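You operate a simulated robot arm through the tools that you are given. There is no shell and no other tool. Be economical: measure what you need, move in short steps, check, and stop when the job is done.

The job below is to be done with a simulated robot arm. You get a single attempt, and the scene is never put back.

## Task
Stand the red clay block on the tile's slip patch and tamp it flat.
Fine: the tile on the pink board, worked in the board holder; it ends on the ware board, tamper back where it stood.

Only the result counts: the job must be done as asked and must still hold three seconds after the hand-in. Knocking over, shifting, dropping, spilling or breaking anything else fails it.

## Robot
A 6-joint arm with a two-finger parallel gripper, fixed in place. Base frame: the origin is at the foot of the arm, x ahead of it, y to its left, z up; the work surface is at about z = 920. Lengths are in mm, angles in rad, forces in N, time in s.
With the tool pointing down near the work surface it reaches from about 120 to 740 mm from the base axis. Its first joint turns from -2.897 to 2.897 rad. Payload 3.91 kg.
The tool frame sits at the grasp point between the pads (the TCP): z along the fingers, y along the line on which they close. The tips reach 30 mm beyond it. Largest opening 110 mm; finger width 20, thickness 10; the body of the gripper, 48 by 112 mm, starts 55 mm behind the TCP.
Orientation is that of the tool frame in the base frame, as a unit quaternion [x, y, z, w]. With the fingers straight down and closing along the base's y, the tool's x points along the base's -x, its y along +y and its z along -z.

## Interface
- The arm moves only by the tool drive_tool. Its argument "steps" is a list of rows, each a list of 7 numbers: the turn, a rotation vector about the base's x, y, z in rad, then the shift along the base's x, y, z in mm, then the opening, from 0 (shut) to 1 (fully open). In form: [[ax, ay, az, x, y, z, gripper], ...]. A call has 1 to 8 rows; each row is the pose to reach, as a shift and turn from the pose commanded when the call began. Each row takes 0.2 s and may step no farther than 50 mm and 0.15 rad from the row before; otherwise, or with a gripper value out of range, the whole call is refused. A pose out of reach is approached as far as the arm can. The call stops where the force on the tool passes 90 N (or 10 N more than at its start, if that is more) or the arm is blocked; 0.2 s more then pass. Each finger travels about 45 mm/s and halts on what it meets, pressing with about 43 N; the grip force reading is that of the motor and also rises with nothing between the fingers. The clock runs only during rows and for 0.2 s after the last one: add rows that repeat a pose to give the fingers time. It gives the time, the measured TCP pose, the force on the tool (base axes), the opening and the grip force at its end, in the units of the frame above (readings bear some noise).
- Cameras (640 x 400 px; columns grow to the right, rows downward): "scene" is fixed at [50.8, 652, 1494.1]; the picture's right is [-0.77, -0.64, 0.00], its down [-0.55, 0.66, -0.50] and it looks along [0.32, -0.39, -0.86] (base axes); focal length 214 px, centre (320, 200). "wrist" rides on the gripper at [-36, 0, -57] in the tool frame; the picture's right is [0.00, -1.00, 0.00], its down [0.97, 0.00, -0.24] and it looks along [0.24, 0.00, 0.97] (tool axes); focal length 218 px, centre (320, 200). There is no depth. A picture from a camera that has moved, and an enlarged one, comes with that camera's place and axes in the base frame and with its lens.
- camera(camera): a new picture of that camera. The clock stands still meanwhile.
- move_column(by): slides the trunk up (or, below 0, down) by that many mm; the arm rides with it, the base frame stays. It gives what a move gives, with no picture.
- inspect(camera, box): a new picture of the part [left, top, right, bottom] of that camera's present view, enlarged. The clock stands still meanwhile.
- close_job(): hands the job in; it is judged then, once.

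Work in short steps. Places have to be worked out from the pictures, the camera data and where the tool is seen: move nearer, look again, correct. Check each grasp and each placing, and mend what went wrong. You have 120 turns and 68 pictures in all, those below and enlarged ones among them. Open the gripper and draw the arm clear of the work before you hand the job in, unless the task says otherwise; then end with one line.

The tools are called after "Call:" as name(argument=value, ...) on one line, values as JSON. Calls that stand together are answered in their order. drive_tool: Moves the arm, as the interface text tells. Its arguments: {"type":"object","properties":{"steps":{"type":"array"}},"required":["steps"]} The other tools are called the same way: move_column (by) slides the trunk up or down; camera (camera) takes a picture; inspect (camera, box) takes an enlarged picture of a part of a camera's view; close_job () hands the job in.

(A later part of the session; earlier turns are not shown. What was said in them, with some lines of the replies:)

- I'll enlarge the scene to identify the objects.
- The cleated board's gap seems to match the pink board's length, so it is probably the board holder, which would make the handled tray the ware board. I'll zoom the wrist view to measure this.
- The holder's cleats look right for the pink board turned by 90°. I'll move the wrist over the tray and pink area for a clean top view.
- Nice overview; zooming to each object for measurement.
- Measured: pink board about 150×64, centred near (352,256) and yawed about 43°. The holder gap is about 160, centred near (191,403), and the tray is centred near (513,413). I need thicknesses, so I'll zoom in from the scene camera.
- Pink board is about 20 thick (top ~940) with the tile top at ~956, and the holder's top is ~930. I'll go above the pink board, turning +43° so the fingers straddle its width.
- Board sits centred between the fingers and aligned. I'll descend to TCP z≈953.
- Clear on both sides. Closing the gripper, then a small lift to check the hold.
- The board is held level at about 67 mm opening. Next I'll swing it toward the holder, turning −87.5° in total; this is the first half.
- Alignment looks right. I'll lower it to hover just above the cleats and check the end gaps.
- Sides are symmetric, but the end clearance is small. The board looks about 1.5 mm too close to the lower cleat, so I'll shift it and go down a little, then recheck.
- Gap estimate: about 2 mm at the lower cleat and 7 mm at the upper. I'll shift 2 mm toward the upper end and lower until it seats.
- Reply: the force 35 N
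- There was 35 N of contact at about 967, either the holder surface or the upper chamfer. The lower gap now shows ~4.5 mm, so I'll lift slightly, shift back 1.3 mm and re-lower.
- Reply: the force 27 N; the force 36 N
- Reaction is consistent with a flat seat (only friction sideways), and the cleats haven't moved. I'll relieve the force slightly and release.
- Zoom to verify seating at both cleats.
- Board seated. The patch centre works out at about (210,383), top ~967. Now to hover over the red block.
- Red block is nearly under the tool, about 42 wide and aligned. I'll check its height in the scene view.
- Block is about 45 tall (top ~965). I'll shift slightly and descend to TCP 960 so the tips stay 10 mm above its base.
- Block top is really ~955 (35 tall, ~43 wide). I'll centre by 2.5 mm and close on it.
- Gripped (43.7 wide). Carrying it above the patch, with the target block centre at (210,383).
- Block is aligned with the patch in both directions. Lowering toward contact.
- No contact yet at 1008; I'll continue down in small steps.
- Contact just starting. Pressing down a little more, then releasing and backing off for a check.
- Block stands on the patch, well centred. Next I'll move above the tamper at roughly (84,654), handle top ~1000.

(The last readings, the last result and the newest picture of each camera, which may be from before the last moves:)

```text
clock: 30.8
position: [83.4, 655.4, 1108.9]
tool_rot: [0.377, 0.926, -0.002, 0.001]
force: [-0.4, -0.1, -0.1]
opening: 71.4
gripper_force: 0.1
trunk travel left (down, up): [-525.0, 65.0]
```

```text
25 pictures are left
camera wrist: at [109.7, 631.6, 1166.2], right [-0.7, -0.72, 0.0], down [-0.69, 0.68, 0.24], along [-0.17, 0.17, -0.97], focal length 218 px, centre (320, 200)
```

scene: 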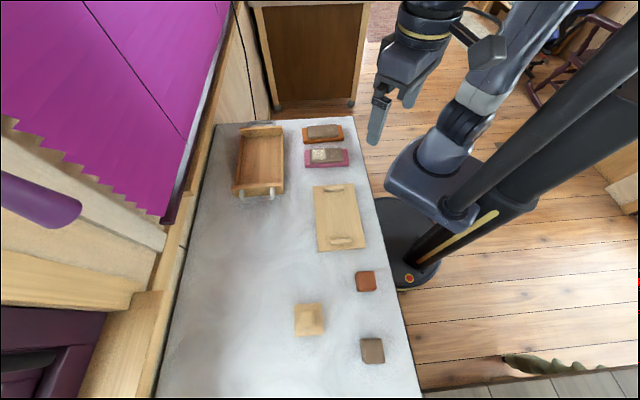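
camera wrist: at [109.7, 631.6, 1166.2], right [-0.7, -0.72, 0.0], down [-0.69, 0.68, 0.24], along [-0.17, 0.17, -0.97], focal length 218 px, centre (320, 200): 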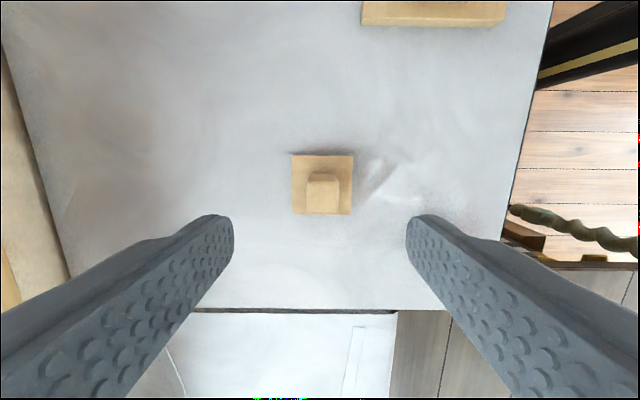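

Tamper is square to the tool. I'll correct about 3 mm and descend to TCP 977, then check.

Call:
drive_tool(steps=[[0, 0, 0, -3.1, 1, -45, 0.65], [0, 0, 0, -3.1, 1, -90, 0.65], [0, 0, 0, -3.1, 1, -120, 0.65], [0, 0, 0, -3.1, 1, -132, 0.65], [0, 0, 0, -3.1, 1, -132, 0.65]])

Call:
camera(camera="wrist")

Call:
inspect(camera="scene", box=[260, 270, 356, 330])

```text
clock: 32.0
position: [80.9, 655.7, 978.1]
tool_rot: [0.377, 0.926, 0.001, 0.0]
force: [-0.1, 0.5, -0.3]
opening: 71.4
gripper_force: 0.1
trunk travel left (down, up): [-525.0, 65.0]
```

```text
24 pictures are left
camera wrist: at [106.3, 632.1, 1034.5], right [-0.7, -0.72, 0.0], down [-0.69, 0.68, 0.24], along [-0.17, 0.17, -0.97], focal length 218 px, centre (320, 200)
```

wrist: 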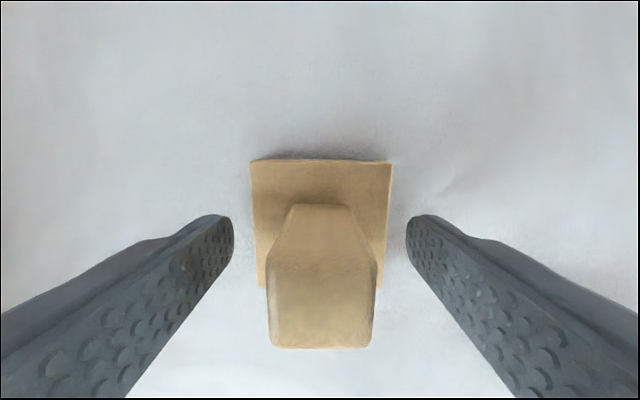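

```text
6.67 times, centred on (308, 300) of scene
camera zoom: at [50.8, 652.0, 1494.1], right [-0.77, -0.64, 0.0], down [-0.55, 0.66, -0.5], along [0.32, -0.39, -0.86], focal length 1430 px, centre (400, -467)
```

zoom: 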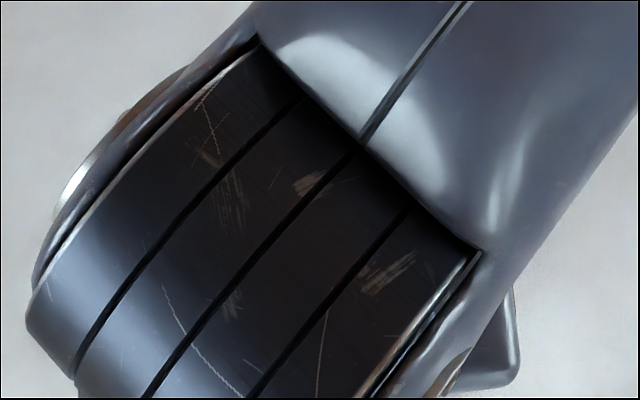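

Handle (~28 wide, top ~985) lies about 5 mm further along the tool's x. I'll centre on it, close, and lift slightly.

Call:
drive_tool(steps=[[0, 0, 0, -3.6, 3.5, 0, 0.65], [0, 0, 0, -3.6, 3.5, 0, 0.45], [0, 0, 0, -3.6, 3.5, 0, 0.25], [0, 0, 0, -3.6, 3.5, 0, 0.15], [0, 0, 0, -3.6, 3.5, 0, 0.15], [0, 0, 0, -3.6, 3.5, 0, 0.15], [0, 0, 0, -3.6, 3.5, 0, 0.15]])

Call:
drive_tool(steps=[[0, 0, 0, 0, 0, 20, 0.15], [0, 0, 0, 0, 0, 60, 0.15], [0, 0, 0, 0, 0, 105, 0.15], [0, 0, 0, 0, 0, 150, 0.15], [0, 0, 0, 0, 0, 150, 0.15]])

Call:
camera(camera="wrist")

```text
clock: 33.6
position: [76.7, 660.0, 977.5]
tool_rot: [0.377, 0.926, 0.0, 0.0]
force: [-0.3, -0.6, -0.4]
opening: 27.6
gripper_force: 42.7
trunk travel left (down, up): [-525.0, 65.0]
```

```text
clock: 34.8
position: [74.4, 654.2, 1126.8]
tool_rot: [0.377, 0.926, 0.001, -0.001]
force: [0.0, -0.2, -1.2]
opening: 27.3
gripper_force: 42.8
out of reach, approached as far as the arm can: row 4, 5
trunk travel left (down, up): [-525.0, 65.0]
```

```text
22 pictures are left
camera wrist: at [101.6, 630.2, 1183.1], right [-0.7, -0.72, 0.0], down [-0.69, 0.68, 0.24], along [-0.17, 0.17, -0.97], focal length 218 px, centre (320, 200)
```

wrist: 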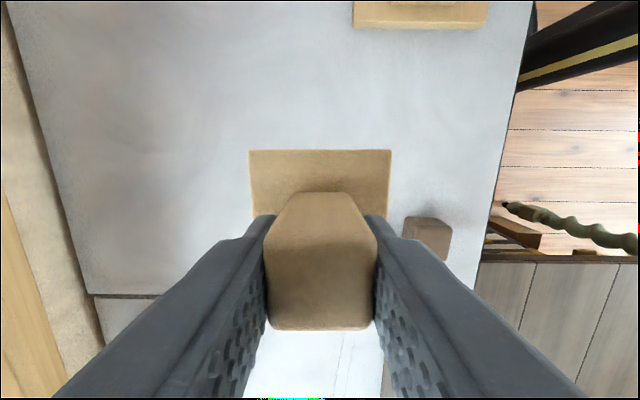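

Tamper is held straight. Carrying it back above the block, keeping its base at ~1050.

Call:
drive_tool(steps=[[0, 0, 0, 19, -39, -10, 0.15], [0, 0, 0, 38, -78, -20, 0.15], [0, 0, 0, 57, -117, -20, 0.15], [0, 0, 0, 76, -156, -20, 0.15], [0, 0, 0, 95, -196, -20, 0.15], [0, 0, 0, 114, -236, -20, 0.15], [0, 0, 0, 132.9, -275.5, -20, 0.15], [0, 0, 0, 132.9, -275.5, -20, 0.15]])

Call:
camera(camera="wrist")

```text
clock: 36.6
position: [208.6, 379.0, 1105.8]
tool_rot: [0.377, 0.926, 0.0, 0.0]
force: [0.2, 0.6, -1.6]
opening: 27.6
gripper_force: 42.9
trunk travel left (down, up): [-525.0, 65.0]
```

```text
21 pictures are left
camera wrist: at [235.0, 355.2, 1163.1], right [-0.7, -0.72, 0.0], down [-0.7, 0.68, 0.24], along [-0.17, 0.17, -0.97], focal length 218 px, centre (320, 200)
```

wrist: 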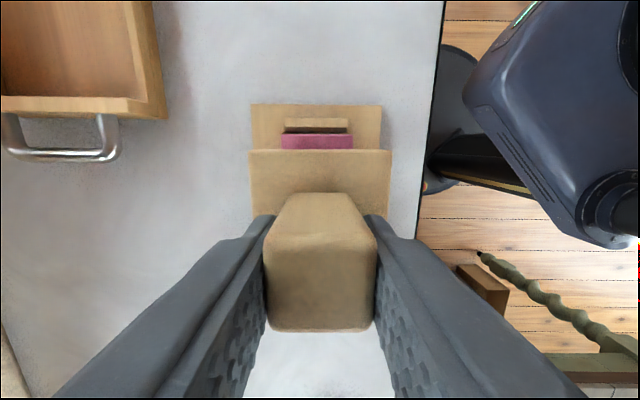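

The reach clamp left the pose ~4 mm short in y. I'll correct that and descend to just above the block.

Call:
drive_tool(steps=[[0, 0, 0, 0.6, 4.2, 0, 0.15], [0, 0, 0, 0.6, 4.2, -20, 0.15], [0, 0, 0, 0.6, 4.2, -40, 0.15], [0, 0, 0, 0.6, 4.2, -46, 0.15], [0, 0, 0, 0.6, 4.2, -46, 0.15]])

Call:
inspect(camera="scene", box=[292, 165, 388, 225])

```text
clock: 37.8
position: [209.0, 383.8, 1059.7]
tool_rot: [0.377, 0.926, 0.001, 0.001]
force: [-0.3, 0.5, 9.3]
opening: 27.4
gripper_force: 43.4
trunk travel left (down, up): [-525.0, 65.0]
```

```text
6.67 times, centred on (340, 195) of scene
camera zoom: at [50.8, 652.0, 1494.1], right [-0.77, -0.64, 0.0], down [-0.55, 0.66, -0.5], along [0.32, -0.39, -0.86], focal length 1430 px, centre (187, 233)
```

zoom: 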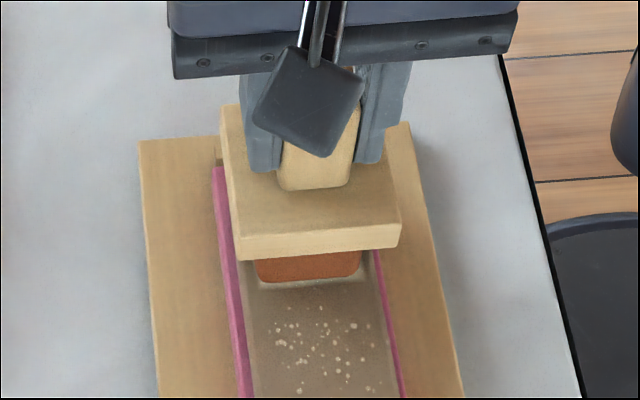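

First contact at ~1059.7 (9 N), centred. Pressing in small steps while watching force.

Call:
drive_tool(steps=[[0, 0, 0, 0, 0, -1.5, 0.15], [0, 0, 0, 0, 0, -1.5, 0.15]])

Call:
drive_tool(steps=[[0, 0, 0, 0, 0, -1.5, 0.15], [0, 0, 0, 0, 0, -1.5, 0.15]])

Call:
drive_tool(steps=[[0, 0, 0, 0, 0, -1.5, 0.15], [0, 0, 0, 0, 0, -1.5, 0.15]])

```text
clock: 38.4
position: [210.0, 383.3, 1057.5]
tool_rot: [0.377, 0.926, 0.001, 0.0]
force: [-0.4, 1.8, 7.8]
opening: 27.5
gripper_force: 42.8
trunk travel left (down, up): [-525.0, 65.0]
```

```text
clock: 39.0
position: [208.3, 383.2, 1057.0]
tool_rot: [0.377, 0.926, 0.0, 0.0]
force: [-0.7, 0.7, 7.0]
opening: 27.3
gripper_force: 42.8
trunk travel left (down, up): [-525.0, 65.0]
```

```text
clock: 39.6
position: [208.6, 382.0, 1055.8]
tool_rot: [0.377, 0.926, 0.0, 0.0]
force: [-0.7, -0.1, 7.6]
opening: 27.6
gripper_force: 42.8
trunk travel left (down, up): [-525.0, 65.0]
```

Force is flat at ~7–8 N while going down, so something is yielding. Checking visually.

Call:
inspect(camera="scene", box=[292, 165, 388, 225])

```text
6.67 times, centred on (340, 195) of scene
camera zoom: at [50.8, 652.0, 1494.1], right [-0.77, -0.64, 0.0], down [-0.55, 0.66, -0.5], along [0.32, -0.39, -0.86], focal length 1430 px, centre (187, 233)
```

zoom: 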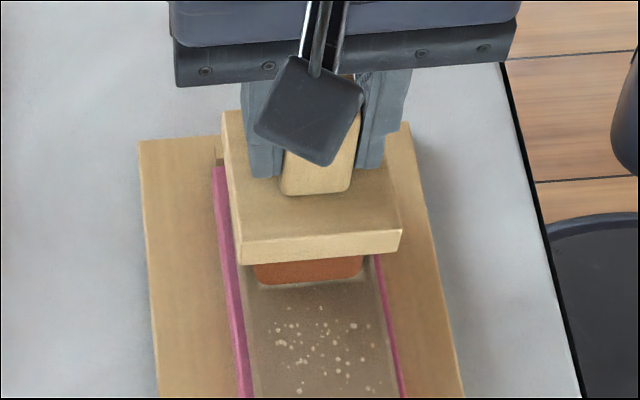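

The clay is compressing. I'll continue until the resistance rises.

Call:
drive_tool(steps=[[0, 0, 0, 0, 0, -1, 0.15], [0, 0, 0, 0, 0, -2, 0.15], [0, 0, 0, 0, 0, -2, 0.15]])

Call:
drive_tool(steps=[[0, 0, 0, 0, 0, -1, 0.15], [0, 0, 0, 0, 0, -2, 0.15], [0, 0, 0, 0, 0, -2, 0.15]])

Call:
drive_tool(steps=[[0, 0, 0, 0, 0, -1, 0.15], [0, 0, 0, 0, 0, -2, 0.15], [0, 0, 0, 0, 0, -2, 0.15]])

```text
clock: 40.4
position: [209.2, 382.2, 1054.2]
tool_rot: [0.377, 0.926, 0.001, 0.0]
force: [-0.2, -0.8, 9.1]
opening: 27.4
gripper_force: 43.0
trunk travel left (down, up): [-525.0, 65.0]
```

```text
clock: 41.2
position: [208.4, 382.2, 1052.4]
tool_rot: [0.377, 0.926, 0.001, 0.0]
force: [0.0, -0.8, 12.5]
opening: 27.5
gripper_force: 42.8
trunk travel left (down, up): [-525.0, 65.0]
```

```text
clock: 42.0
position: [209.4, 383.2, 1049.1]
tool_rot: [0.376, 0.926, 0.0, 0.0]
force: [-0.3, -0.7, 6.5]
opening: 27.5
gripper_force: 42.7
trunk travel left (down, up): [-525.0, 65.0]
```

Still yielding at 6–12 N. Continuing.

Call:
drive_tool(steps=[[0, 0, 0, 0, 0, -1, 0.15], [0, 0, 0, 0, 0, -2, 0.15], [0, 0, 0, 0, 0, -2, 0.15]])

Call:
drive_tool(steps=[[0, 0, 0, 0, 0, -1, 0.15], [0, 0, 0, 0, 0, -2, 0.15], [0, 0, 0, 0, 0, -2, 0.15]])

Call:
inspect(camera="scene", box=[292, 165, 388, 225])

```text
clock: 42.8
position: [208.6, 382.5, 1047.2]
tool_rot: [0.377, 0.926, -0.001, 0.0]
force: [0.5, 0.1, 8.0]
opening: 27.5
gripper_force: 43.0
trunk travel left (down, up): [-525.0, 65.0]
```

```text
clock: 43.6
position: [209.2, 381.7, 1046.0]
tool_rot: [0.378, 0.926, 0.0, -0.001]
force: [-0.5, -0.1, 5.5]
opening: 27.4
gripper_force: 43.1
trunk travel left (down, up): [-525.0, 65.0]
```

```text
6.67 times, centred on (340, 195) of scene
camera zoom: at [50.8, 652.0, 1494.1], right [-0.77, -0.64, 0.0], down [-0.55, 0.66, -0.5], along [0.32, -0.39, -0.86], focal length 1430 px, centre (187, 233)
```

zoom: 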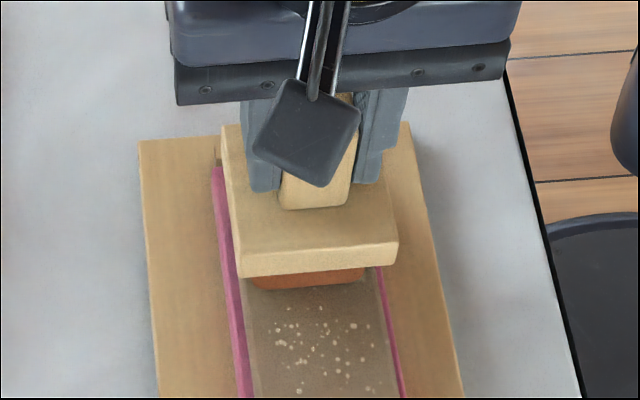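

Call:
drive_tool(steps=[[0, 0, 0, 0, 0, -1, 0.15], [0, 0, 0, 0, 0, -2, 0.15], [0, 0, 0, 0, 0, -2, 0.15]])

Call:
drive_tool(steps=[[0, 0, 0, 0, 0, -1, 0.15], [0, 0, 0, 0, 0, -2, 0.15], [0, 0, 0, 0, 0, -2, 0.15]])

Call:
drive_tool(steps=[[0, 0, 0, 0, 0, -1, 0.15], [0, 0, 0, 0, 0, -2, 0.15], [0, 0, 0, 0, 0, -2, 0.15]])

```text
clock: 44.4
position: [209.6, 382.3, 1042.9]
tool_rot: [0.377, 0.926, 0.0, 0.0]
force: [-0.4, 0.1, 3.3]
opening: 27.3
gripper_force: 42.8
trunk travel left (down, up): [-525.0, 65.0]
```

```text
clock: 45.2
position: [208.4, 382.7, 1043.1]
tool_rot: [0.377, 0.926, 0.0, 0.0]
force: [-1.0, -0.3, 3.7]
opening: 27.6
gripper_force: 42.9
trunk travel left (down, up): [-525.0, 65.0]
```

```text
clock: 46.0
position: [209.5, 382.5, 1040.0]
tool_rot: [0.377, 0.926, 0.0, 0.0]
force: [-0.1, -0.8, 3.8]
opening: 27.8
gripper_force: 43.1
trunk travel left (down, up): [-525.0, 65.0]
```

Resistance is low, height now ~19. A look before going on.

Call:
inspect(camera="scene", box=[292, 165, 388, 225])

```text
6.67 times, centred on (340, 195) of scene
camera zoom: at [50.8, 652.0, 1494.1], right [-0.77, -0.64, 0.0], down [-0.55, 0.66, -0.5], along [0.32, -0.39, -0.86], focal length 1430 px, centre (187, 233)
```

zoom: 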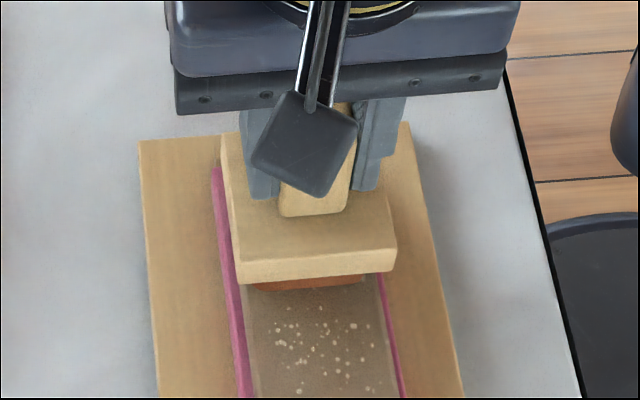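

Call:
drive_tool(steps=[[0, 0, 0, 0, 0, -1, 0.15], [0, 0, 0, 0, 0, -2, 0.15], [0, 0, 0, 0, 0, -2, 0.15], [0, 0, 0, 0, 0, -2, 0.15]])

Call:
drive_tool(steps=[[0, 0, 0, 0, 0, -1, 0.15], [0, 0, 0, 0, 0, -2, 0.15], [0, 0, 0, 0, 0, -2, 0.15], [0, 0, 0, 0, 0, -2, 0.15]])

```text
clock: 47.0
position: [208.5, 383.6, 1037.7]
tool_rot: [0.377, 0.926, 0.0, 0.0]
force: [1.3, -0.1, 2.3]
opening: 27.8
gripper_force: 42.8
trunk travel left (down, up): [-525.0, 65.0]
```

```text
clock: 48.0
position: [208.7, 382.4, 1035.0]
tool_rot: [0.377, 0.926, 0.0, 0.0]
force: [-0.5, -0.3, 4.0]
opening: 27.4
gripper_force: 42.8
trunk travel left (down, up): [-525.0, 65.0]
```

Height is now ~15 with no hard stop. I'll lift the tamper to inspect the shape before pressing more.

Call:
drive_tool(steps=[[0, 0, 0, 0, 0, 5, 0.15], [0, 0, 0, 0, 0, 40, 0.15], [0, 0, 0, 0, 0, 80, 0.15], [0, 0, 0, -30, 30, 100, 0.15], [0, 0, 0, -60, 60, 100, 0.15], [0, 0, 0, -60, 60, 100, 0.15]])

Call:
inspect(camera="wrist", box=[200, 0, 440, 150])

Call:
inspect(camera="scene", box=[292, 165, 388, 225])

```text
clock: 49.4
position: [149.8, 444.3, 1135.5]
tool_rot: [0.377, 0.926, 0.0, 0.001]
force: [1.3, 0.4, -0.8]
opening: 27.5
gripper_force: 43.0
trunk travel left (down, up): [-525.0, 65.0]
```

```text
2.67 times, centred on (320, 75) of wrist
camera zoom: at [175.7, 419.3, 1192.1], right [-0.7, -0.72, 0.0], down [-0.69, 0.68, 0.24], along [-0.17, 0.17, -0.97], focal length 582 px, centre (320, 533)
```

zoom: 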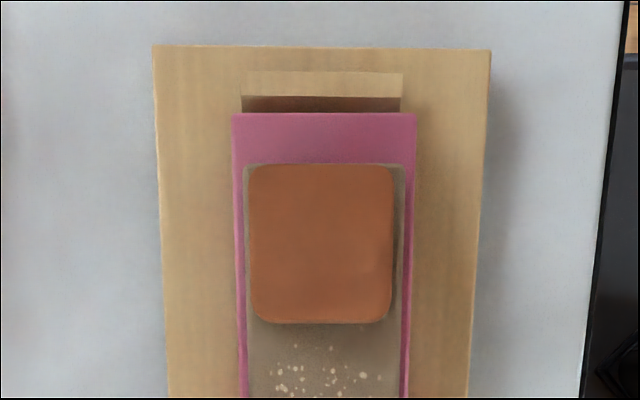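

```text
6.67 times, centred on (340, 195) of scene
camera zoom: at [50.8, 652.0, 1494.1], right [-0.77, -0.64, 0.0], down [-0.55, 0.66, -0.5], along [0.32, -0.39, -0.86], focal length 1430 px, centre (187, 233)
```

zoom: 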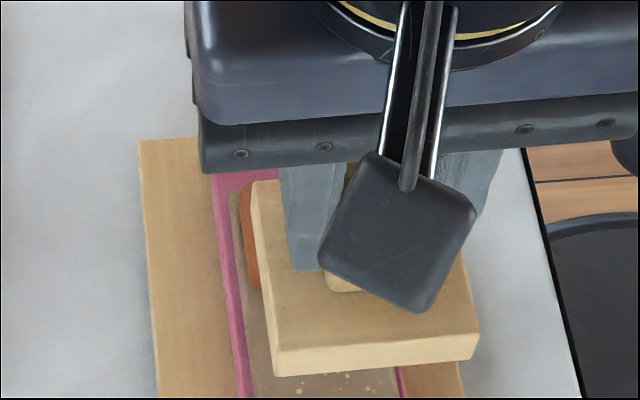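

The block is flatter and wider (~49). I'll check that the tamper didn't slide in the grip.

Call:
camera(camera="wrist")

```text
14 pictures are left
camera wrist: at [175.7, 419.3, 1192.1], right [-0.7, -0.72, 0.0], down [-0.69, 0.68, 0.24], along [-0.17, 0.17, -0.97], focal length 218 px, centre (320, 200)
```

wrist: 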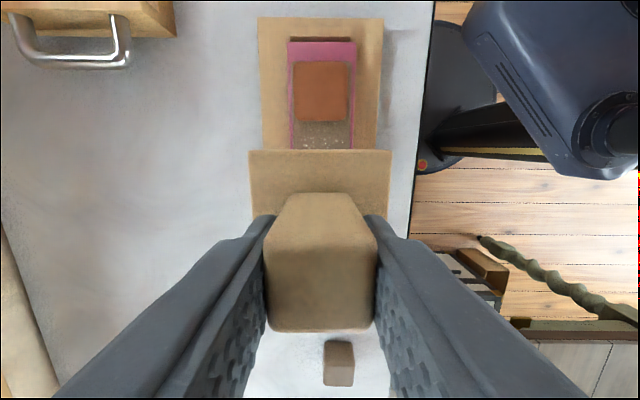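

Tamper is unmoved in the grip, so the clay really flattened (39 → ~15). I'll go back over it once to confirm the flattening is permanent by finding the contact height.

Call:
drive_tool(steps=[[0, 0, 0, 30, -30, 0, 0.15], [0, 0, 0, 60, -60, -20, 0.15], [0, 0, 0, 60, -60, -60, 0.15], [0, 0, 0, 60, -60, -85, 0.15], [0, 0, 0, 60, -60, -92, 0.15], [0, 0, 0, 60, -60, -92, 0.15]])

Call:
drive_tool(steps=[[0, 0, 0, 0, 0, -3, 0.15], [0, 0, 0, 0, 0, -3, 0.15]])

Call:
drive_tool(steps=[[0, 0, 0, 0, 0, -3, 0.15], [0, 0, 0, 0, 0, -3, 0.15]])

Call:
drive_tool(steps=[[0, 0, 0, 0, 0, -2, 0.15], [0, 0, 0, 0, 0, -2, 0.15]])

```text
clock: 50.8
position: [209.9, 382.6, 1044.6]
tool_rot: [0.377, 0.926, 0.001, -0.001]
force: [-0.5, -0.9, -0.5]
opening: 27.7
gripper_force: 43.0
trunk travel left (down, up): [-525.0, 65.0]
```

```text
clock: 51.4
position: [209.3, 382.9, 1039.9]
tool_rot: [0.377, 0.926, 0.0, 0.0]
force: [-0.1, 0.0, -1.9]
opening: 27.7
gripper_force: 43.1
trunk travel left (down, up): [-525.0, 65.0]
```

```text
clock: 52.0
position: [209.4, 382.9, 1037.5]
tool_rot: [0.377, 0.926, 0.0, 0.0]
force: [0.1, 0.2, -2.0]
opening: 27.4
gripper_force: 42.6
trunk travel left (down, up): [-525.0, 65.0]
```

```text
clock: 52.6
position: [211.0, 381.6, 1035.5]
tool_rot: [0.377, 0.926, 0.0, 0.001]
force: [-1.0, 0.1, 1.9]
opening: 27.6
gripper_force: 43.3
trunk travel left (down, up): [-525.0, 65.0]
```

Flattening is permanent (contact again at ~1035, height ~15). Lifting and returning the tamper to where it stood, TCP (77.3,658.5).

Call:
drive_tool(steps=[[0, 0, 0, 0, 0, 20, 0.15], [0, 0, 0, 0, 0, 55, 0.15], [0, 0, 0, -19, 40, 55, 0.15], [0, 0, 0, -38, 80, 55, 0.15], [0, 0, 0, -57, 120, 55, 0.15], [0, 0, 0, -76, 160, 55, 0.15], [0, 0, 0, -95, 200, 55, 0.15], [0, 0, 0, -95, 200, 55, 0.15]])

Call:
drive_tool(steps=[[0, 0, 0, -19, 40, 0, 0.15], [0, 0, 0, -36.9, 76, 0, 0.15], [0, 0, 0, -36.9, 76, -40, 0.15], [0, 0, 0, -36.9, 76, -80, 0.15], [0, 0, 0, -36.9, 76, -100, 0.15], [0, 0, 0, -36.9, 76, -100, 0.15], [0, 0, 0, -36.9, 76, -100, 0.15]])

```text
clock: 54.4
position: [115.3, 582.9, 1089.7]
tool_rot: [0.377, 0.926, 0.001, 0.0]
force: [-0.3, 0.1, -1.1]
opening: 27.7
gripper_force: 43.3
trunk travel left (down, up): [-525.0, 65.0]
```

```text
clock: 56.0
position: [77.9, 659.1, 989.7]
tool_rot: [0.377, 0.926, 0.0, 0.0]
force: [-0.2, -1.1, -1.6]
opening: 27.6
gripper_force: 42.5
trunk travel left (down, up): [-525.0, 65.0]
```

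Position matches the pick spot within noise. Lowering the last ~13 mm.

Call:
drive_tool(steps=[[0, 0, 0, 0, 0, -8, 0.15], [0, 0, 0, 0, 0, -12, 0.15], [0, 0, 0, 0, 0, -12, 0.15]])

Call:
drive_tool(steps=[[0, 0, 0, 0, 0, -1.2, 0.15], [0, 0, 0, 0, 0, -1.2, 0.15]])

```text
clock: 56.8
position: [77.8, 658.7, 978.4]
tool_rot: [0.377, 0.926, 0.0, 0.0]
force: [0.5, 0.4, -0.4]
opening: 27.5
gripper_force: 43.2
trunk travel left (down, up): [-525.0, 65.0]
```

```text
clock: 57.4
position: [77.6, 658.4, 977.4]
tool_rot: [0.378, 0.926, 0.0, 0.0]
force: [-0.1, 0.0, -1.3]
opening: 27.5
gripper_force: 43.0
trunk travel left (down, up): [-525.0, 65.0]
```

Not quite down yet; another millimetre.

Call:
drive_tool(steps=[[0, 0, 0, 0, 0, -1, 0.15], [0, 0, 0, 0, 0, -1, 0.15]])

Call:
drive_tool(steps=[[0, 0, 0, 0, 0, -0.8, 0.15], [0, 0, 0, 0, 0, -0.8, 0.15]])

```text
clock: 58.0
position: [76.2, 658.9, 976.6]
tool_rot: [0.377, 0.926, 0.0, 0.0]
force: [0.0, 0.5, 5.7]
opening: 27.3
gripper_force: 43.0
trunk travel left (down, up): [-525.0, 65.0]
```

```text
clock: 58.6
position: [77.1, 659.0, 978.2]
tool_rot: [0.378, 0.926, 0.001, -0.001]
force: [1.0, 1.1, 14.4]
opening: 27.6
gripper_force: 43.7
trunk travel left (down, up): [-525.0, 65.0]
```

Contact made. Releasing, then rising straight up.

Call:
drive_tool(steps=[[0, 0, 0, 0, 0, 0.8, 0.15], [0, 0, 0, 0, 0, 0.8, 0.35], [0, 0, 0, 0, 0, 0.8, 0.6], [0, 0, 0, 0, 0, 0.8, 0.6], [0, 0, 0, 0, 0, 0.8, 0.6], [0, 0, 0, 0, 0, 40, 0.6], [0, 0, 0, 0, 0, 80, 0.6], [0, 0, 0, 0, 0, 110, 0.6]])

Call:
drive_tool(steps=[[0, 0, 0, 19, -40, 0, 0.7], [0, 0, 0, 38, -80, 0, 0.78], [0, 0, 0, 57, -120, 0, 0.78], [0, 0, 0, 76, -160, 0, 0.78], [0, 0, 0, 95, -200, 0, 0.78], [0, 0, 0, 114, -240, 0, 0.78], [0, 0, 0, 114, -240, 0, 0.78]])

Call:
camera(camera="wrist")

Call:
camera(camera="scene")

```text
clock: 60.4
position: [79.2, 659.1, 1087.0]
tool_rot: [0.377, 0.926, 0.0, 0.0]
force: [0.1, 0.5, 0.1]
opening: 65.9
gripper_force: 0.1
trunk travel left (down, up): [-525.0, 65.0]
```

```text
clock: 62.0
position: [191.8, 418.8, 1085.2]
tool_rot: [0.377, 0.926, 0.0, 0.0]
force: [1.3, -0.5, -0.1]
opening: 86.0
gripper_force: 0.0
trunk travel left (down, up): [-525.0, 65.0]
```

```text
13 pictures are left
camera wrist: at [217.4, 395.2, 1142.3], right [-0.7, -0.72, 0.0], down [-0.7, 0.68, 0.24], along [-0.17, 0.17, -0.97], focal length 218 px, centre (320, 200)
```

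wrist: 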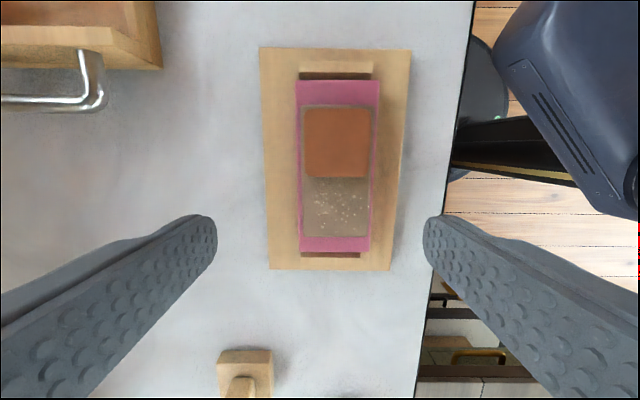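

```text
12 pictures are left
```

scene: 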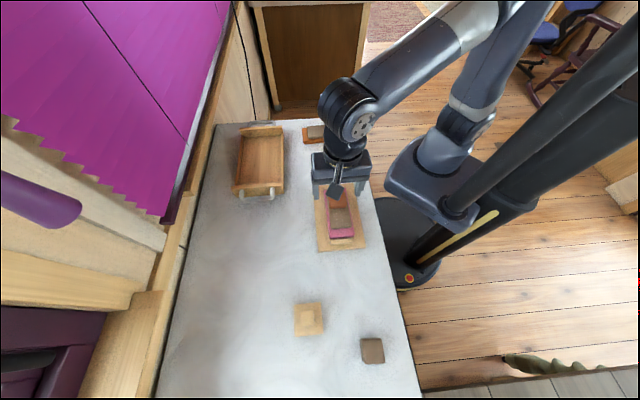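

Tamper stands where it was and the block is flat on the tile. Moving over the board to regrasp it; first to just above.

Call:
drive_tool(steps=[[0, 0, 0, 0.8, -18.2, 0, 0.78], [0, 0, 0, 0.8, -18.2, -40, 0.78], [0, 0, 0, 0.8, -18.2, -70, 0.78], [0, 0, 0, 0.8, -18.2, -70, 0.78]])

Call:
camera(camera="wrist")

```text
clock: 63.0
position: [193.3, 400.1, 1015.7]
tool_rot: [0.377, 0.926, 0.0, 0.0]
force: [0.2, -0.1, 0.3]
opening: 86.2
gripper_force: 0.1
trunk travel left (down, up): [-525.0, 65.0]
```

```text
11 pictures are left
camera wrist: at [218.9, 376.9, 1072.6], right [-0.7, -0.72, 0.0], down [-0.69, 0.68, 0.24], along [-0.17, 0.17, -0.97], focal length 218 px, centre (320, 200)
```

wrist: 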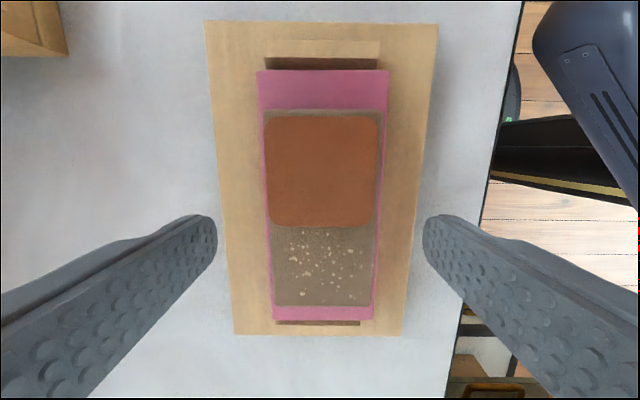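

Centred. Descend, close, then lift straight out.

Call:
drive_tool(steps=[[0, 0, 0, 0, 0, -30, 0.78], [0, 0, 0, 0, 0, -50, 0.78], [0, 0, 0, 0, 0, -50, 0.6], [0, 0, 0, 0, 0, -50, 0.4], [0, 0, 0, 0, 0, -50, 0.4], [0, 0, 0, 0, 0, -50, 0.4], [0, 0, 0, 0, 0, -50, 0.4]])

Call:
drive_tool(steps=[[0, 0, 0, 0, 0, 5, 0.4], [0, 0, 0, 0, 0, 12, 0.4], [0, 0, 0, 0, 0, 30, 0.4], [0, 0, 0, 0, 0, 60, 0.4], [0, 0, 0, 0, 0, 90, 0.4], [0, 0, 0, 0, 0, 90, 0.4]])

Call:
camera(camera="scene")

```text
clock: 64.6
position: [193.4, 401.2, 965.8]
tool_rot: [0.377, 0.926, 0.0, 0.0]
force: [0.0, -0.1, -1.4]
opening: 67.3
gripper_force: 43.1
trunk travel left (down, up): [-525.0, 65.0]
```

```text
clock: 66.0
position: [190.6, 401.7, 1056.3]
tool_rot: [0.377, 0.926, 0.0, 0.0]
force: [-0.5, 0.6, -3.9]
opening: 67.4
gripper_force: 43.0
trunk travel left (down, up): [-525.0, 65.0]
```

```text
10 pictures are left
```

scene: 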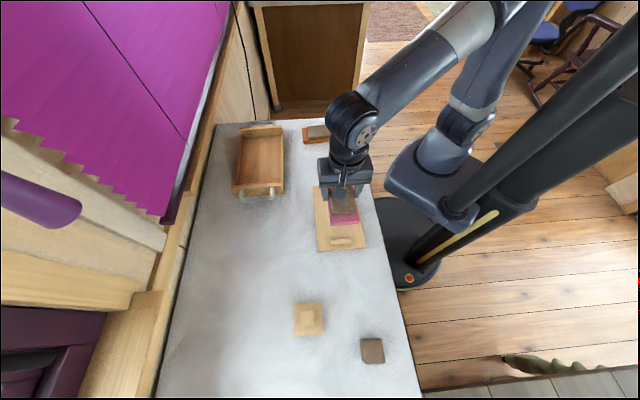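

Board, tile and clay lifted cleanly. Carrying them to above the tray centre (~513,413).

Call:
drive_tool(steps=[[0, 0, 0, 40, 1, 5, 0.4], [0, 0, 0, 80, 3, 10, 0.4], [0, 0, 0, 120, 5, 10, 0.4], [0, 0, 0, 160, 6, 10, 0.4], [0, 0, -0.01, 200, 7, 10, 0.4], [0, 0, -0.02, 240, 9, 10, 0.4], [0, 0, -0.025, 280, 11, 10, 0.4], [0, 0, -0.025, 321, 12, 10, 0.4]])

Call:
camera(camera="wrist")

Call:
inspect(camera="scene", box=[200, 100, 360, 200])

```text
clock: 67.8
position: [514.6, 411.6, 1063.4]
tool_rot: [0.388, 0.922, -0.001, 0.0]
force: [0.8, 0.1, -3.1]
opening: 67.2
gripper_force: 43.1
trunk travel left (down, up): [-525.0, 65.0]
```

```text
9 pictures are left
camera wrist: at [540.1, 388.2, 1121.1], right [-0.72, -0.7, 0.0], down [-0.68, 0.69, 0.24], along [-0.17, 0.17, -0.97], focal length 218 px, centre (320, 200)
```

wrist: 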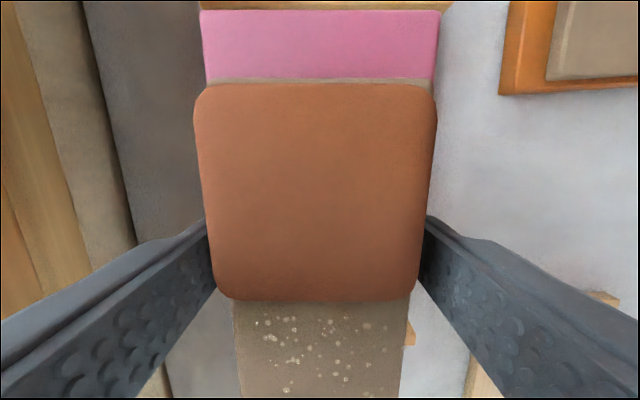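

```text
4.00 times, centred on (280, 150) of scene
camera zoom: at [50.8, 652.0, 1494.1], right [-0.77, -0.64, 0.0], down [-0.55, 0.66, -0.5], along [0.32, -0.39, -0.86], focal length 858 px, centre (480, 400)
```

zoom: 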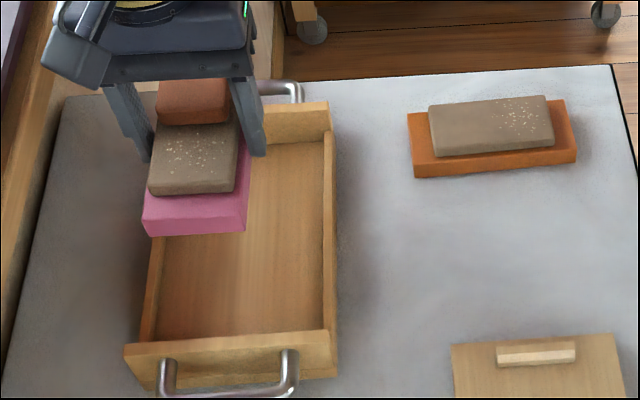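

Tray's centreline is ~6 mm to the tool's right; everything else clears. I'll shift and lower to just above the floor.

Call:
drive_tool(steps=[[0, 0, 0, -4.3, -4.2, 0, 0.4], [0, 0, 0, -4.3, -4.2, -30, 0.4], [0, 0, 0, -4.3, -4.2, -60, 0.4], [0, 0, 0, -4.3, -4.2, -85, 0.4], [0, 0, 0, -4.3, -4.2, -85, 0.4]])

Call:
inspect(camera="scene", box=[200, 100, 360, 200])

```text
clock: 69.0
position: [509.7, 409.3, 979.0]
tool_rot: [0.389, 0.921, 0.001, 0.0]
force: [-0.2, -0.9, -4.3]
opening: 67.3
gripper_force: 43.3
trunk travel left (down, up): [-525.0, 65.0]
```

```text
4.00 times, centred on (280, 150) of scene
camera zoom: at [50.8, 652.0, 1494.1], right [-0.77, -0.64, 0.0], down [-0.55, 0.66, -0.5], along [0.32, -0.39, -0.86], focal length 858 px, centre (480, 400)
```

zoom: 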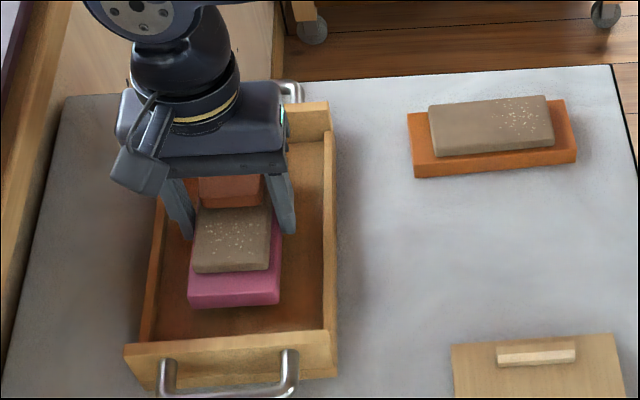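

Well centred inside the tray. Lowering in small steps to contact.

Call:
drive_tool(steps=[[0, 0, 0, 0, 0, -4, 0.4], [0, 0, 0, 0, 0, -8, 0.4], [0, 0, 0, 0, 0, -8, 0.4]])

Call:
drive_tool(steps=[[0, 0, 0, 0, 0, -2, 0.4], [0, 0, 0, 0, 0, -4, 0.4], [0, 0, 0, 0, 0, -4, 0.4]])

Call:
drive_tool(steps=[[0, 0, 0, 0, 0, -2, 0.4], [0, 0, 0, 0, 0, -2, 0.4]])

```text
clock: 69.8
position: [508.4, 409.5, 972.1]
tool_rot: [0.388, 0.922, 0.0, 0.001]
force: [0.3, 0.2, -3.7]
opening: 67.4
gripper_force: 42.7
trunk travel left (down, up): [-525.0, 65.0]
```

```text
clock: 70.6
position: [510.1, 408.5, 968.3]
tool_rot: [0.388, 0.922, 0.0, 0.001]
force: [0.3, -0.1, -3.9]
opening: 67.5
gripper_force: 42.8
trunk travel left (down, up): [-525.0, 65.0]
```

```text
clock: 71.2
position: [510.8, 408.4, 965.0]
tool_rot: [0.389, 0.921, 0.001, 0.0]
force: [-0.3, 0.1, -3.8]
opening: 67.4
gripper_force: 42.9
trunk travel left (down, up): [-525.0, 65.0]
```

Call:
drive_tool(steps=[[0, 0, 0, 0, 0, -2, 0.4], [0, 0, 0, 0, 0, -2, 0.4]])

Call:
drive_tool(steps=[[0, 0, 0, 0, 0, -1.5, 0.4], [0, 0, 0, 0, 0, -1.5, 0.4]])

```text
clock: 71.8
position: [509.7, 409.0, 965.5]
tool_rot: [0.388, 0.922, 0.001, 0.0]
force: [-0.5, 0.1, 3.8]
opening: 67.3
gripper_force: 43.2
trunk travel left (down, up): [-525.0, 65.0]
```

```text
clock: 72.4
position: [510.3, 408.7, 964.9]
tool_rot: [0.387, 0.922, 0.001, 0.001]
force: [2.6, 0.3, 14.3]
opening: 67.6
gripper_force: 43.2
trunk travel left (down, up): [-525.0, 65.0]
```

On the floor (14 N). Releasing modestly and rising straight up.

Call:
drive_tool(steps=[[0, 0, 0, 0, 0, 1, 0.4], [0, 0, 0, 0, 0, 1, 0.6], [0, 0, 0, 0, 0, 1, 0.74], [0, 0, 0, 0, 0, 1, 0.74], [0, 0, 0, 0, 0, 30, 0.74], [0, 0, 0, 0, 0, 75, 0.74], [0, 0, 0, 0, 0, 115, 0.74], [0, 0, 0, 0, 0, 115, 0.74]])

Call:
drive_tool(steps=[[0, 0, 0, -45, -10, 20, 0.74], [0, 0, 0, -90, -20, 40, 0.74], [0, 0, 0, -135, -30, 60, 0.74], [0, 0, 0, -180, -40, 80, 0.74], [0, 0, 0, -180, -40, 80, 0.74]])

Call:
camera(camera="scene")

Call:
inspect(camera="scene", box=[200, 110, 344, 200])

```text
clock: 74.2
position: [509.1, 407.2, 1079.0]
tool_rot: [0.388, 0.922, 0.001, 0.0]
force: [0.3, 0.4, -0.4]
opening: 81.2
gripper_force: 0.0
trunk travel left (down, up): [-525.0, 65.0]
```

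```text
refused: row 1 steps farther than a row can; nothing moved
```

```text
6 pictures are left
```

scene: 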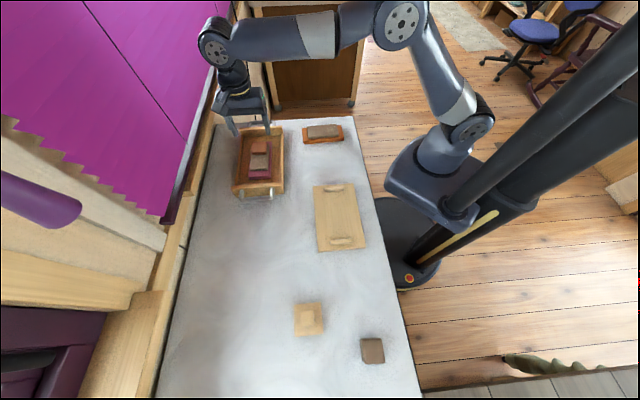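

```text
4.44 times, centred on (272, 155) of scene
camera zoom: at [50.8, 652.0, 1494.1], right [-0.77, -0.64, 0.0], down [-0.55, 0.66, -0.5], along [0.32, -0.39, -0.86], focal length 953 px, centre (533, 400)
```

zoom: 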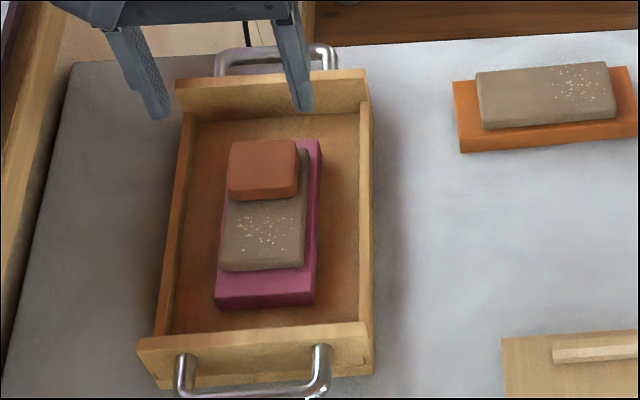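

Everything is in the tray: flat clay on the tile, on the pink board, and the tamper is in its place. Drawing the arm clear.

Call:
drive_tool(steps=[[0, 0, 0, 0, 0, 30, 0.74], [0, 0, 0, -40, -10, 45, 0.74], [0, 0, 0, -80, -20, 60, 0.74], [0, 0, 0, -120, -30, 75, 0.74], [0, 0, 0, -160, -40, 90, 0.74], [0, 0, 0, -160, -40, 90, 0.74]])

Call:
camera(camera="wrist")

```text
clock: 75.6
position: [347.6, 368.1, 1168.2]
tool_rot: [0.39, 0.921, -0.001, -0.001]
force: [-0.4, 0.7, 0.2]
opening: 81.5
gripper_force: 0.0
trunk travel left (down, up): [-525.0, 65.0]
```

```text
4 pictures are left
camera wrist: at [373.6, 343.7, 1225.8], right [-0.72, -0.7, 0.0], down [-0.68, 0.7, 0.24], along [-0.17, 0.17, -0.97], focal length 218 px, centre (320, 200)
```

wrist: 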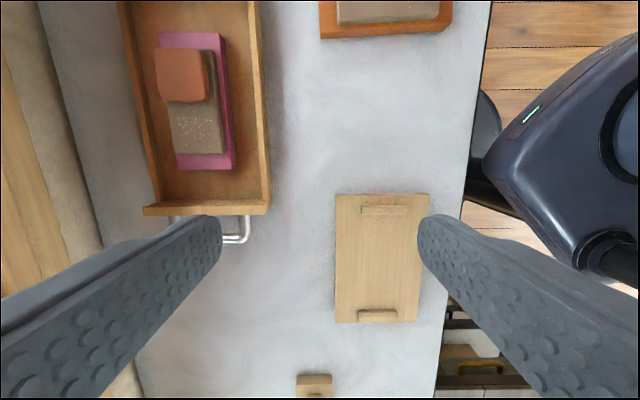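

The clay looks a bit left in this oblique view; I'll zoom to make sure it's only perspective.

Call:
inspect(camera="wrist", box=[112, 20, 272, 180])

Call:
inspect(camera="scene", box=[236, 130, 284, 185])

```text
2.50 times, centred on (192, 100) of wrist
camera zoom: at [373.6, 343.7, 1225.8], right [-0.72, -0.7, 0.0], down [-0.68, 0.7, 0.24], along [-0.17, 0.17, -0.97], focal length 546 px, centre (640, 450)
```

zoom: 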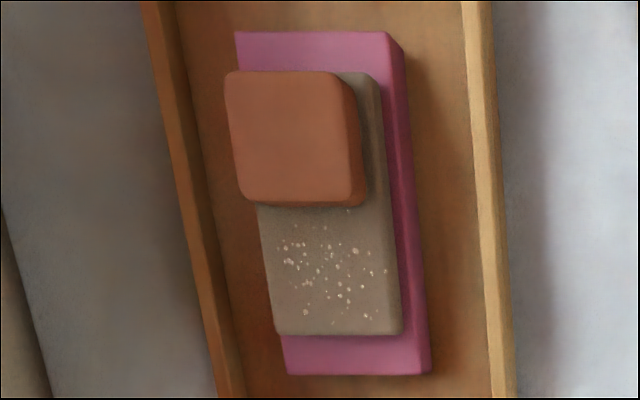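

```text
7.27 times, centred on (260, 158) of scene
camera zoom: at [50.8, 652.0, 1494.1], right [-0.77, -0.64, 0.0], down [-0.55, 0.66, -0.5], along [0.32, -0.39, -0.86], focal length 1560 px, centre (756, 509)
```

zoom: 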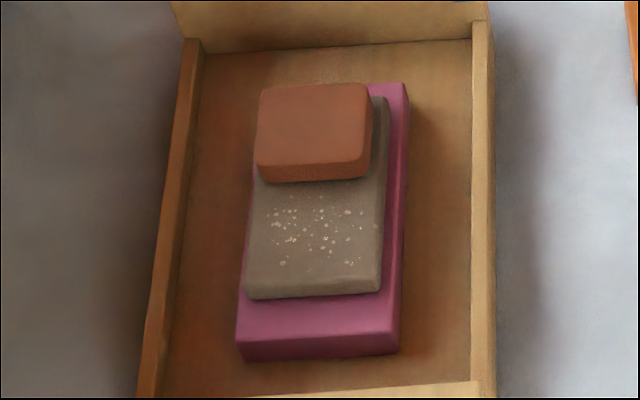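

The tile leans the same way on the board and the clay's foot lies within the tile, so it's only perspective. Handing in.

Call:
close_job()

```text
The job is handed in.
```

I handed the job in: the red clay block is tamped flat on the tile's slip patch, from about 39 mm to about 15 mm high. The tile was worked in the board holder and, still on its pink board, now sits in the handled tray I took to be the ware board. The tamper is back where it stood, and the arm is open and clear.
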